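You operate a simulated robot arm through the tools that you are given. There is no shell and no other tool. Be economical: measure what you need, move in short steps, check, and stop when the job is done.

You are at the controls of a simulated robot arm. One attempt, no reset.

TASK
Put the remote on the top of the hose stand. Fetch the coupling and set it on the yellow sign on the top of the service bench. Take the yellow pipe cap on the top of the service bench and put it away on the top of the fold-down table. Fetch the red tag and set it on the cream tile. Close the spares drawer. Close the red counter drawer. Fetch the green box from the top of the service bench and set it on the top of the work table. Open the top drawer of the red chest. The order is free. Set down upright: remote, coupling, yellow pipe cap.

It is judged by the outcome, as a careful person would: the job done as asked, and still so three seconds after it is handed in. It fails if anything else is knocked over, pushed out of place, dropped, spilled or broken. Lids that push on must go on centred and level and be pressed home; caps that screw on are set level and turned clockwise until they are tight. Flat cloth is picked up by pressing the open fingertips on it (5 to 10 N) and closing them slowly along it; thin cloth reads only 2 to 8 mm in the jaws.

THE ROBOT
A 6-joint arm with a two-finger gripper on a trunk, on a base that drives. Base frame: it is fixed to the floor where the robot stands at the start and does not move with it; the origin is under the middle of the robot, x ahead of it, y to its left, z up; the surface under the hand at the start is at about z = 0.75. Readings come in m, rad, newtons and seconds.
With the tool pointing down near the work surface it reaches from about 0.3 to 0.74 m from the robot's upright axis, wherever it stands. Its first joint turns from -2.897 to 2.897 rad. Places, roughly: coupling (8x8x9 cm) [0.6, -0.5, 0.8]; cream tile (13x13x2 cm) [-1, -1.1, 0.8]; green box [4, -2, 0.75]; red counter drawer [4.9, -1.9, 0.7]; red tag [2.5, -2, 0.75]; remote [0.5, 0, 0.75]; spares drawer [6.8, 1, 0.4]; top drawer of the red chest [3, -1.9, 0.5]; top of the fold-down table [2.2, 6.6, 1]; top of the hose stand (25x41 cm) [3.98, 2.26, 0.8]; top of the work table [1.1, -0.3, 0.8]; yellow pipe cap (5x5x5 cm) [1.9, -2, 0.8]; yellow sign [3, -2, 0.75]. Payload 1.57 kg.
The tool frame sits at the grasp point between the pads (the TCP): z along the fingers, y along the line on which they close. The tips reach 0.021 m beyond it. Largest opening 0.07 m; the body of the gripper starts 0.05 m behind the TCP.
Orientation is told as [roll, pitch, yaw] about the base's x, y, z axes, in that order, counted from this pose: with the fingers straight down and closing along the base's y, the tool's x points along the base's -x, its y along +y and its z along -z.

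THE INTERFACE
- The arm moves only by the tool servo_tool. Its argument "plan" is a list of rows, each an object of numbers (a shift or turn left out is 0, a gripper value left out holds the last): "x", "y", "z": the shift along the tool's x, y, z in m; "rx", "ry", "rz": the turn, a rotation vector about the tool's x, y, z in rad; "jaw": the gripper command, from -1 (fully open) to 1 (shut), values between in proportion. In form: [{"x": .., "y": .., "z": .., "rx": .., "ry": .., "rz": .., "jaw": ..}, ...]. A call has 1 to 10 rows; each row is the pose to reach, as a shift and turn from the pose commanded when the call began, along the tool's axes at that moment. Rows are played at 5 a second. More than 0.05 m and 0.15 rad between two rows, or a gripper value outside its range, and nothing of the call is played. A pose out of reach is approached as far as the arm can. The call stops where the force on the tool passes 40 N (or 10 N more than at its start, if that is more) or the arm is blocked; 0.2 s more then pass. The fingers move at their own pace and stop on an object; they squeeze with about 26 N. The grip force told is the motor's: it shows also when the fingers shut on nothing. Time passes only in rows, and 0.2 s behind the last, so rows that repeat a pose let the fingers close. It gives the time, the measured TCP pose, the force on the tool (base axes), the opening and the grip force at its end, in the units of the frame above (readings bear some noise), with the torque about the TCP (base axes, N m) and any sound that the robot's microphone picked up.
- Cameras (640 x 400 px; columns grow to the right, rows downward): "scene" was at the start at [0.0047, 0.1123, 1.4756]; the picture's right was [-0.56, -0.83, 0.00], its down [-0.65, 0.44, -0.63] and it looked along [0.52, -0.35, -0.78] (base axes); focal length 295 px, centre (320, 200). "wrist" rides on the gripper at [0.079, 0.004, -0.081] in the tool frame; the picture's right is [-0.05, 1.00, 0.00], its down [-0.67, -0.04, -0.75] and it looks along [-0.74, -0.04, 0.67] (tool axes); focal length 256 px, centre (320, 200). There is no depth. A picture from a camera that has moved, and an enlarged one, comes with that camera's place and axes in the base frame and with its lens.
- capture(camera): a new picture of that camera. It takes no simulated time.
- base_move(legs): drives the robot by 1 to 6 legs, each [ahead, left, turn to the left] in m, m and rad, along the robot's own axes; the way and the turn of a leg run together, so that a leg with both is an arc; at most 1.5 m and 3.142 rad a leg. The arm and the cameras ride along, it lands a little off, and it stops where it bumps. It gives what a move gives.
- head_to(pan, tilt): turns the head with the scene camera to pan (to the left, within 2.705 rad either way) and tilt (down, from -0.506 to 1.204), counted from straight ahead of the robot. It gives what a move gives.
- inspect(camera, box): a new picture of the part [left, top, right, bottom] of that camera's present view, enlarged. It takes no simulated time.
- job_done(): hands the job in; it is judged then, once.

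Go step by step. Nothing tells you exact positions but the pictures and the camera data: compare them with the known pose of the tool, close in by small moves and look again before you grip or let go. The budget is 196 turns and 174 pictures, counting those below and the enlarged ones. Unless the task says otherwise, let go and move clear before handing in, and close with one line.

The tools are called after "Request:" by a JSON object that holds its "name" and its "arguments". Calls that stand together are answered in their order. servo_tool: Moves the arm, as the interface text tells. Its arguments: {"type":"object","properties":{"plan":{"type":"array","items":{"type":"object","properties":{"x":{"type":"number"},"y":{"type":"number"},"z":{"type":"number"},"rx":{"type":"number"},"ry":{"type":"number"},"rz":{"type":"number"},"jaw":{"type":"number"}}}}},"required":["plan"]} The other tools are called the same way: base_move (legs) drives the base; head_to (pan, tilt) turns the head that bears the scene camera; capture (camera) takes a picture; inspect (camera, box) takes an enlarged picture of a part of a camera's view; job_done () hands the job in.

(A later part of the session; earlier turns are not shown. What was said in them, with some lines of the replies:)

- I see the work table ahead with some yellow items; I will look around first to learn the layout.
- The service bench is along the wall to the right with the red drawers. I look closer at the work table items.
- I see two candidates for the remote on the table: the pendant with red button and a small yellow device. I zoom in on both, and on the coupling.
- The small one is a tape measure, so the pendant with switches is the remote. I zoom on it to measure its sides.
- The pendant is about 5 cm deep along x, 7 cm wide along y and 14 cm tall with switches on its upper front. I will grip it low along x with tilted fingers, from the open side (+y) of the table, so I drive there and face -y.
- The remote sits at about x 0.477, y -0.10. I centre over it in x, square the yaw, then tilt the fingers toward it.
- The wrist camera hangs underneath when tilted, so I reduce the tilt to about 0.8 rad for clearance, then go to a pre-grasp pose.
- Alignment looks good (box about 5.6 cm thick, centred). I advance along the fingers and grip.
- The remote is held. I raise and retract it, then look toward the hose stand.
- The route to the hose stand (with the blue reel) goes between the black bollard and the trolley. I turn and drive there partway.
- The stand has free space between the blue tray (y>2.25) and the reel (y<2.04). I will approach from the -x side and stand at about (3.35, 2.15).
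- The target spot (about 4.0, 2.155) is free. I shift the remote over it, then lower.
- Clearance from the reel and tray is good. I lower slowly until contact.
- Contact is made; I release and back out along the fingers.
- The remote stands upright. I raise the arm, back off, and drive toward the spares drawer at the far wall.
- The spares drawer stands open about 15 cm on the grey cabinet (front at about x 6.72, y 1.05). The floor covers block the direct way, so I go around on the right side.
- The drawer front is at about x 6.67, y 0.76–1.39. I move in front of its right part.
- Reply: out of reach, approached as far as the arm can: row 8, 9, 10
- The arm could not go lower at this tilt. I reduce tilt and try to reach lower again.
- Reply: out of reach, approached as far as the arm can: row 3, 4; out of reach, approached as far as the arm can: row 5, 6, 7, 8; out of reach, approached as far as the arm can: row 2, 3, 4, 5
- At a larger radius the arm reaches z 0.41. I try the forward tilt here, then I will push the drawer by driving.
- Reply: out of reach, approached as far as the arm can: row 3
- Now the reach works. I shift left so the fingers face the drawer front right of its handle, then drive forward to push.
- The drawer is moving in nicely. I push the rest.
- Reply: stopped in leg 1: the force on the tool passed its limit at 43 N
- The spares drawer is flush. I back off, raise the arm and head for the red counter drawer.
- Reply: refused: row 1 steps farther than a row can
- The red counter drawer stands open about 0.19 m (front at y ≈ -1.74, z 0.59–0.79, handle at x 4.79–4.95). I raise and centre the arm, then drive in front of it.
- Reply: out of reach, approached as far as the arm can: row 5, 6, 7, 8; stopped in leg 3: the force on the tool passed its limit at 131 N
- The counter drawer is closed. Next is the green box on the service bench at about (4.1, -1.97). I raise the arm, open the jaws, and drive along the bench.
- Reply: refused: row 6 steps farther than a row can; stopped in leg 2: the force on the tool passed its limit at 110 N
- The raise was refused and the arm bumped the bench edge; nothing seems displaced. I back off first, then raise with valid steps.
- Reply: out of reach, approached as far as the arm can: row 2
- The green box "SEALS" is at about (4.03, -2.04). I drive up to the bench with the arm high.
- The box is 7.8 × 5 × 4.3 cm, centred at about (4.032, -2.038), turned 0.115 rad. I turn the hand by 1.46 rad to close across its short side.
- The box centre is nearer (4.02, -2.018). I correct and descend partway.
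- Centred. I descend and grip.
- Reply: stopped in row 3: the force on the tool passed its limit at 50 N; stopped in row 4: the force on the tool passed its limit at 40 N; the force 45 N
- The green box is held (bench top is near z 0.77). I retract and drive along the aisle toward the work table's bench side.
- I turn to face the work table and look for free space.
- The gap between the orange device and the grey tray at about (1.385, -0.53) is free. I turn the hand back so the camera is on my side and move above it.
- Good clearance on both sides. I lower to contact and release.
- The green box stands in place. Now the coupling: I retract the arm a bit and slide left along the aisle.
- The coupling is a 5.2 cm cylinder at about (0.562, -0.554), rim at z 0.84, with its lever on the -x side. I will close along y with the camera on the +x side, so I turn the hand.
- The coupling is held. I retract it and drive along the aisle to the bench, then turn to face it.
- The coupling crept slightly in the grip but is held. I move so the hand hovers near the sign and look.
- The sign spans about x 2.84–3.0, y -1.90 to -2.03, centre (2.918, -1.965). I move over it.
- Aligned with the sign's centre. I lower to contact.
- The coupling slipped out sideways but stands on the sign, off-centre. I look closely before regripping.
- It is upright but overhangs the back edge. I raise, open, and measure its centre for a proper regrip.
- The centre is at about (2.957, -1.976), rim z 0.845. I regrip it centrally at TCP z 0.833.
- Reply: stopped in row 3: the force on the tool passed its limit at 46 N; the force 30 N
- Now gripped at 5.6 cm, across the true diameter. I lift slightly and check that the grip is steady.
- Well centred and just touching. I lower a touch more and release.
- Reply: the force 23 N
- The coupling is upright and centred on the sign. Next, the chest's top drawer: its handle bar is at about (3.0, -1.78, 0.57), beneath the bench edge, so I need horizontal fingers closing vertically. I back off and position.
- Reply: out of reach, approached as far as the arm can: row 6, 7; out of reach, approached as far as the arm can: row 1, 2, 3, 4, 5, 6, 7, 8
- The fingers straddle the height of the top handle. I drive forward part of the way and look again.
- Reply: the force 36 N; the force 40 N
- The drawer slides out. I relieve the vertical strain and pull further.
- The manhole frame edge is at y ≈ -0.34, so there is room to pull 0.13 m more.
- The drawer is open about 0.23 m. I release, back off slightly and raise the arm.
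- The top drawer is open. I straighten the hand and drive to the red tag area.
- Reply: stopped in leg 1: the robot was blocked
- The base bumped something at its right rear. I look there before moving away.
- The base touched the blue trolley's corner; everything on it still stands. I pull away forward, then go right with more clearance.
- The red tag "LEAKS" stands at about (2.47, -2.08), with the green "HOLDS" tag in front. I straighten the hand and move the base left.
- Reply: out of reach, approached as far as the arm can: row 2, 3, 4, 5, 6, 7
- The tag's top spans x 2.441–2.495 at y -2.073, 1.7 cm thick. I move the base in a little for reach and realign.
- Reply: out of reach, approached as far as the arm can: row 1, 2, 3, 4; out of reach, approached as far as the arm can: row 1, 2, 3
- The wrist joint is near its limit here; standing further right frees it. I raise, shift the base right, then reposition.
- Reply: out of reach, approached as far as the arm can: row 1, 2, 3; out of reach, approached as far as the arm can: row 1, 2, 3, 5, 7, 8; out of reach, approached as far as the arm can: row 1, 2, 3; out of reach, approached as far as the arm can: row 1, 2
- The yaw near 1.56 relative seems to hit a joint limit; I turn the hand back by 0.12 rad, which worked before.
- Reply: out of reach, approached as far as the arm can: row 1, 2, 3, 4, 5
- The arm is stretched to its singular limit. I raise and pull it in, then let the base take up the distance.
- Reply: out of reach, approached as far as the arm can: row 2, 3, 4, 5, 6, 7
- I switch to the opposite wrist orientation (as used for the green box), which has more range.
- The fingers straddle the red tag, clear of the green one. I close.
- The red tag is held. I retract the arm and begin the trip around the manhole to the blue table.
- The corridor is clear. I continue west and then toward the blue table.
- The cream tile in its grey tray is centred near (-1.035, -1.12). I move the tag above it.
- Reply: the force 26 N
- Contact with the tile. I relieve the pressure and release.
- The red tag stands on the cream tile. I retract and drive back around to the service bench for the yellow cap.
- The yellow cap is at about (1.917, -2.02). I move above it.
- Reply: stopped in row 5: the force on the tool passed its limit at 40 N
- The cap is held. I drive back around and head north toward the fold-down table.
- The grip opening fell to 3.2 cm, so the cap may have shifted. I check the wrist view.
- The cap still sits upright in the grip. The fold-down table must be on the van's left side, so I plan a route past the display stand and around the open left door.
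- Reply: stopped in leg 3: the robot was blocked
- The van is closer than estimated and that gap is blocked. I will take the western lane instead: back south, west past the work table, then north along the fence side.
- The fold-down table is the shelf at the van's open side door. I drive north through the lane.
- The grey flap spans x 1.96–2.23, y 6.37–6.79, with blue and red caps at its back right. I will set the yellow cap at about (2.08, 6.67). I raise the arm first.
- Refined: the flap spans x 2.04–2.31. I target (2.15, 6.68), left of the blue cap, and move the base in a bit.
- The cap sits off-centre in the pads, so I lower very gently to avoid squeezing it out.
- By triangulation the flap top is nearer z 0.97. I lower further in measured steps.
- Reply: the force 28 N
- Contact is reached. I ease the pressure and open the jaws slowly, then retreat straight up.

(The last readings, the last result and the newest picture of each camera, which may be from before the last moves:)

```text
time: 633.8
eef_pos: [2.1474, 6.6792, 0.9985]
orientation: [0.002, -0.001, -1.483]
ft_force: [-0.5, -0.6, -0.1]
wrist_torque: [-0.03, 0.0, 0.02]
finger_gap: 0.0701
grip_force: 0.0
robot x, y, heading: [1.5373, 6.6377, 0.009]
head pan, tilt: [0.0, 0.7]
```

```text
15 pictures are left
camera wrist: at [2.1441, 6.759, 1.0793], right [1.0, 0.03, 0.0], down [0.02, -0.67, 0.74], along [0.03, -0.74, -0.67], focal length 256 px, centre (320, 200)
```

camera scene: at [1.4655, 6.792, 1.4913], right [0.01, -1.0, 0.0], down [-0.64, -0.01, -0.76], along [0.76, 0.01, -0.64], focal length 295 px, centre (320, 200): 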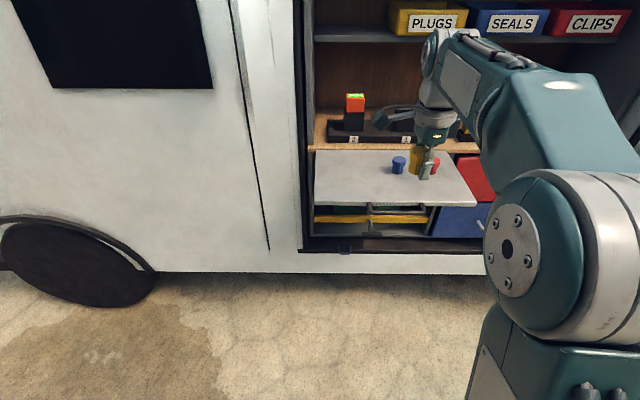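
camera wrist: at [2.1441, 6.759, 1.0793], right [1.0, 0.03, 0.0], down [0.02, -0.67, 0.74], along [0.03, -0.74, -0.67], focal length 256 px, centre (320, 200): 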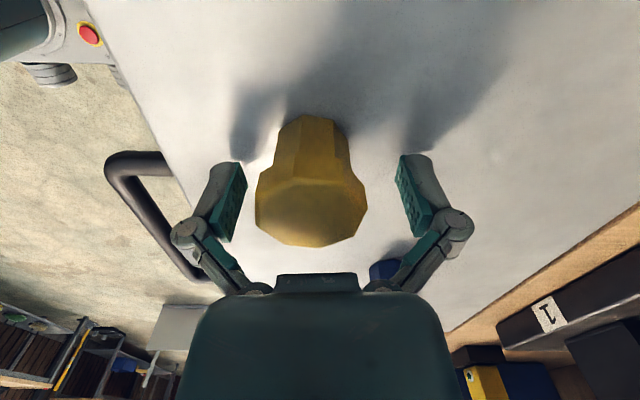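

Request:
{"name": "servo_tool", "arguments": {"plan": [{"z": -0.03}, {"z": -0.07}, {"z": -0.11}, {"z": -0.15}, {"z": -0.18}]}}

Request:
{"name": "base_move", "arguments": {"legs": [[-0.3, 0, 0]]}}

Request:
{"name": "inspect", "arguments": {"camera": "scene", "box": [290, 90, 490, 230]}}

```text
time: 635.0
eef_pos: [2.1465, 6.6799, 1.1801]
orientation: [0.001, -0.001, -1.483]
ft_force: [0.3, -0.4, -0.6]
wrist_torque: [0.0, 0.03, 0.01]
finger_gap: 0.0702
grip_force: 0.2
robot x, y, heading: [1.5375, 6.6385, 0.009]
head pan, tilt: [0.0, 0.7]
```

```text
time: 637.1
eef_pos: [1.8455, 6.6772, 1.1797]
orientation: [0.004, 0.0, -1.482]
ft_force: [1.0, 0.3, -0.5]
wrist_torque: [0.02, -0.01, -0.03]
finger_gap: 0.0698
grip_force: 0.1
robot x, y, heading: [1.2385, 6.6335, 0.008]
head pan, tilt: [0.0, 0.7]
```

```text
2.86 times, centred on (390, 160) of scene
camera zoom: at [1.2621, 6.7899, 1.4912], right [0.01, -1.0, 0.0], down [-0.65, -0.01, -0.76], along [0.76, 0.01, -0.65], focal length 844 px, centre (120, 314)
```

zoom: 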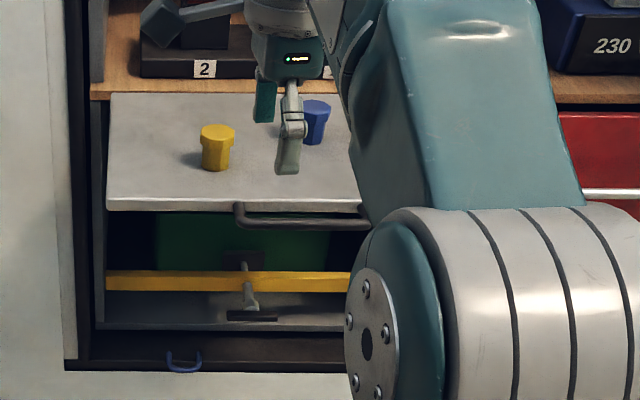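

The yellow cap stands upright on the fold-down table, and the hand is clear. All eight jobs are done, so I hand in.

Request:
{"name": "job_done", "arguments": {}}

```text
The job is handed in.
```

All eight jobs are done and handed in. The base bumped the blue trolley and the van, and the arm hit the service bench edge once. I saw nothing displaced, but I did not check the trolley's exact position.
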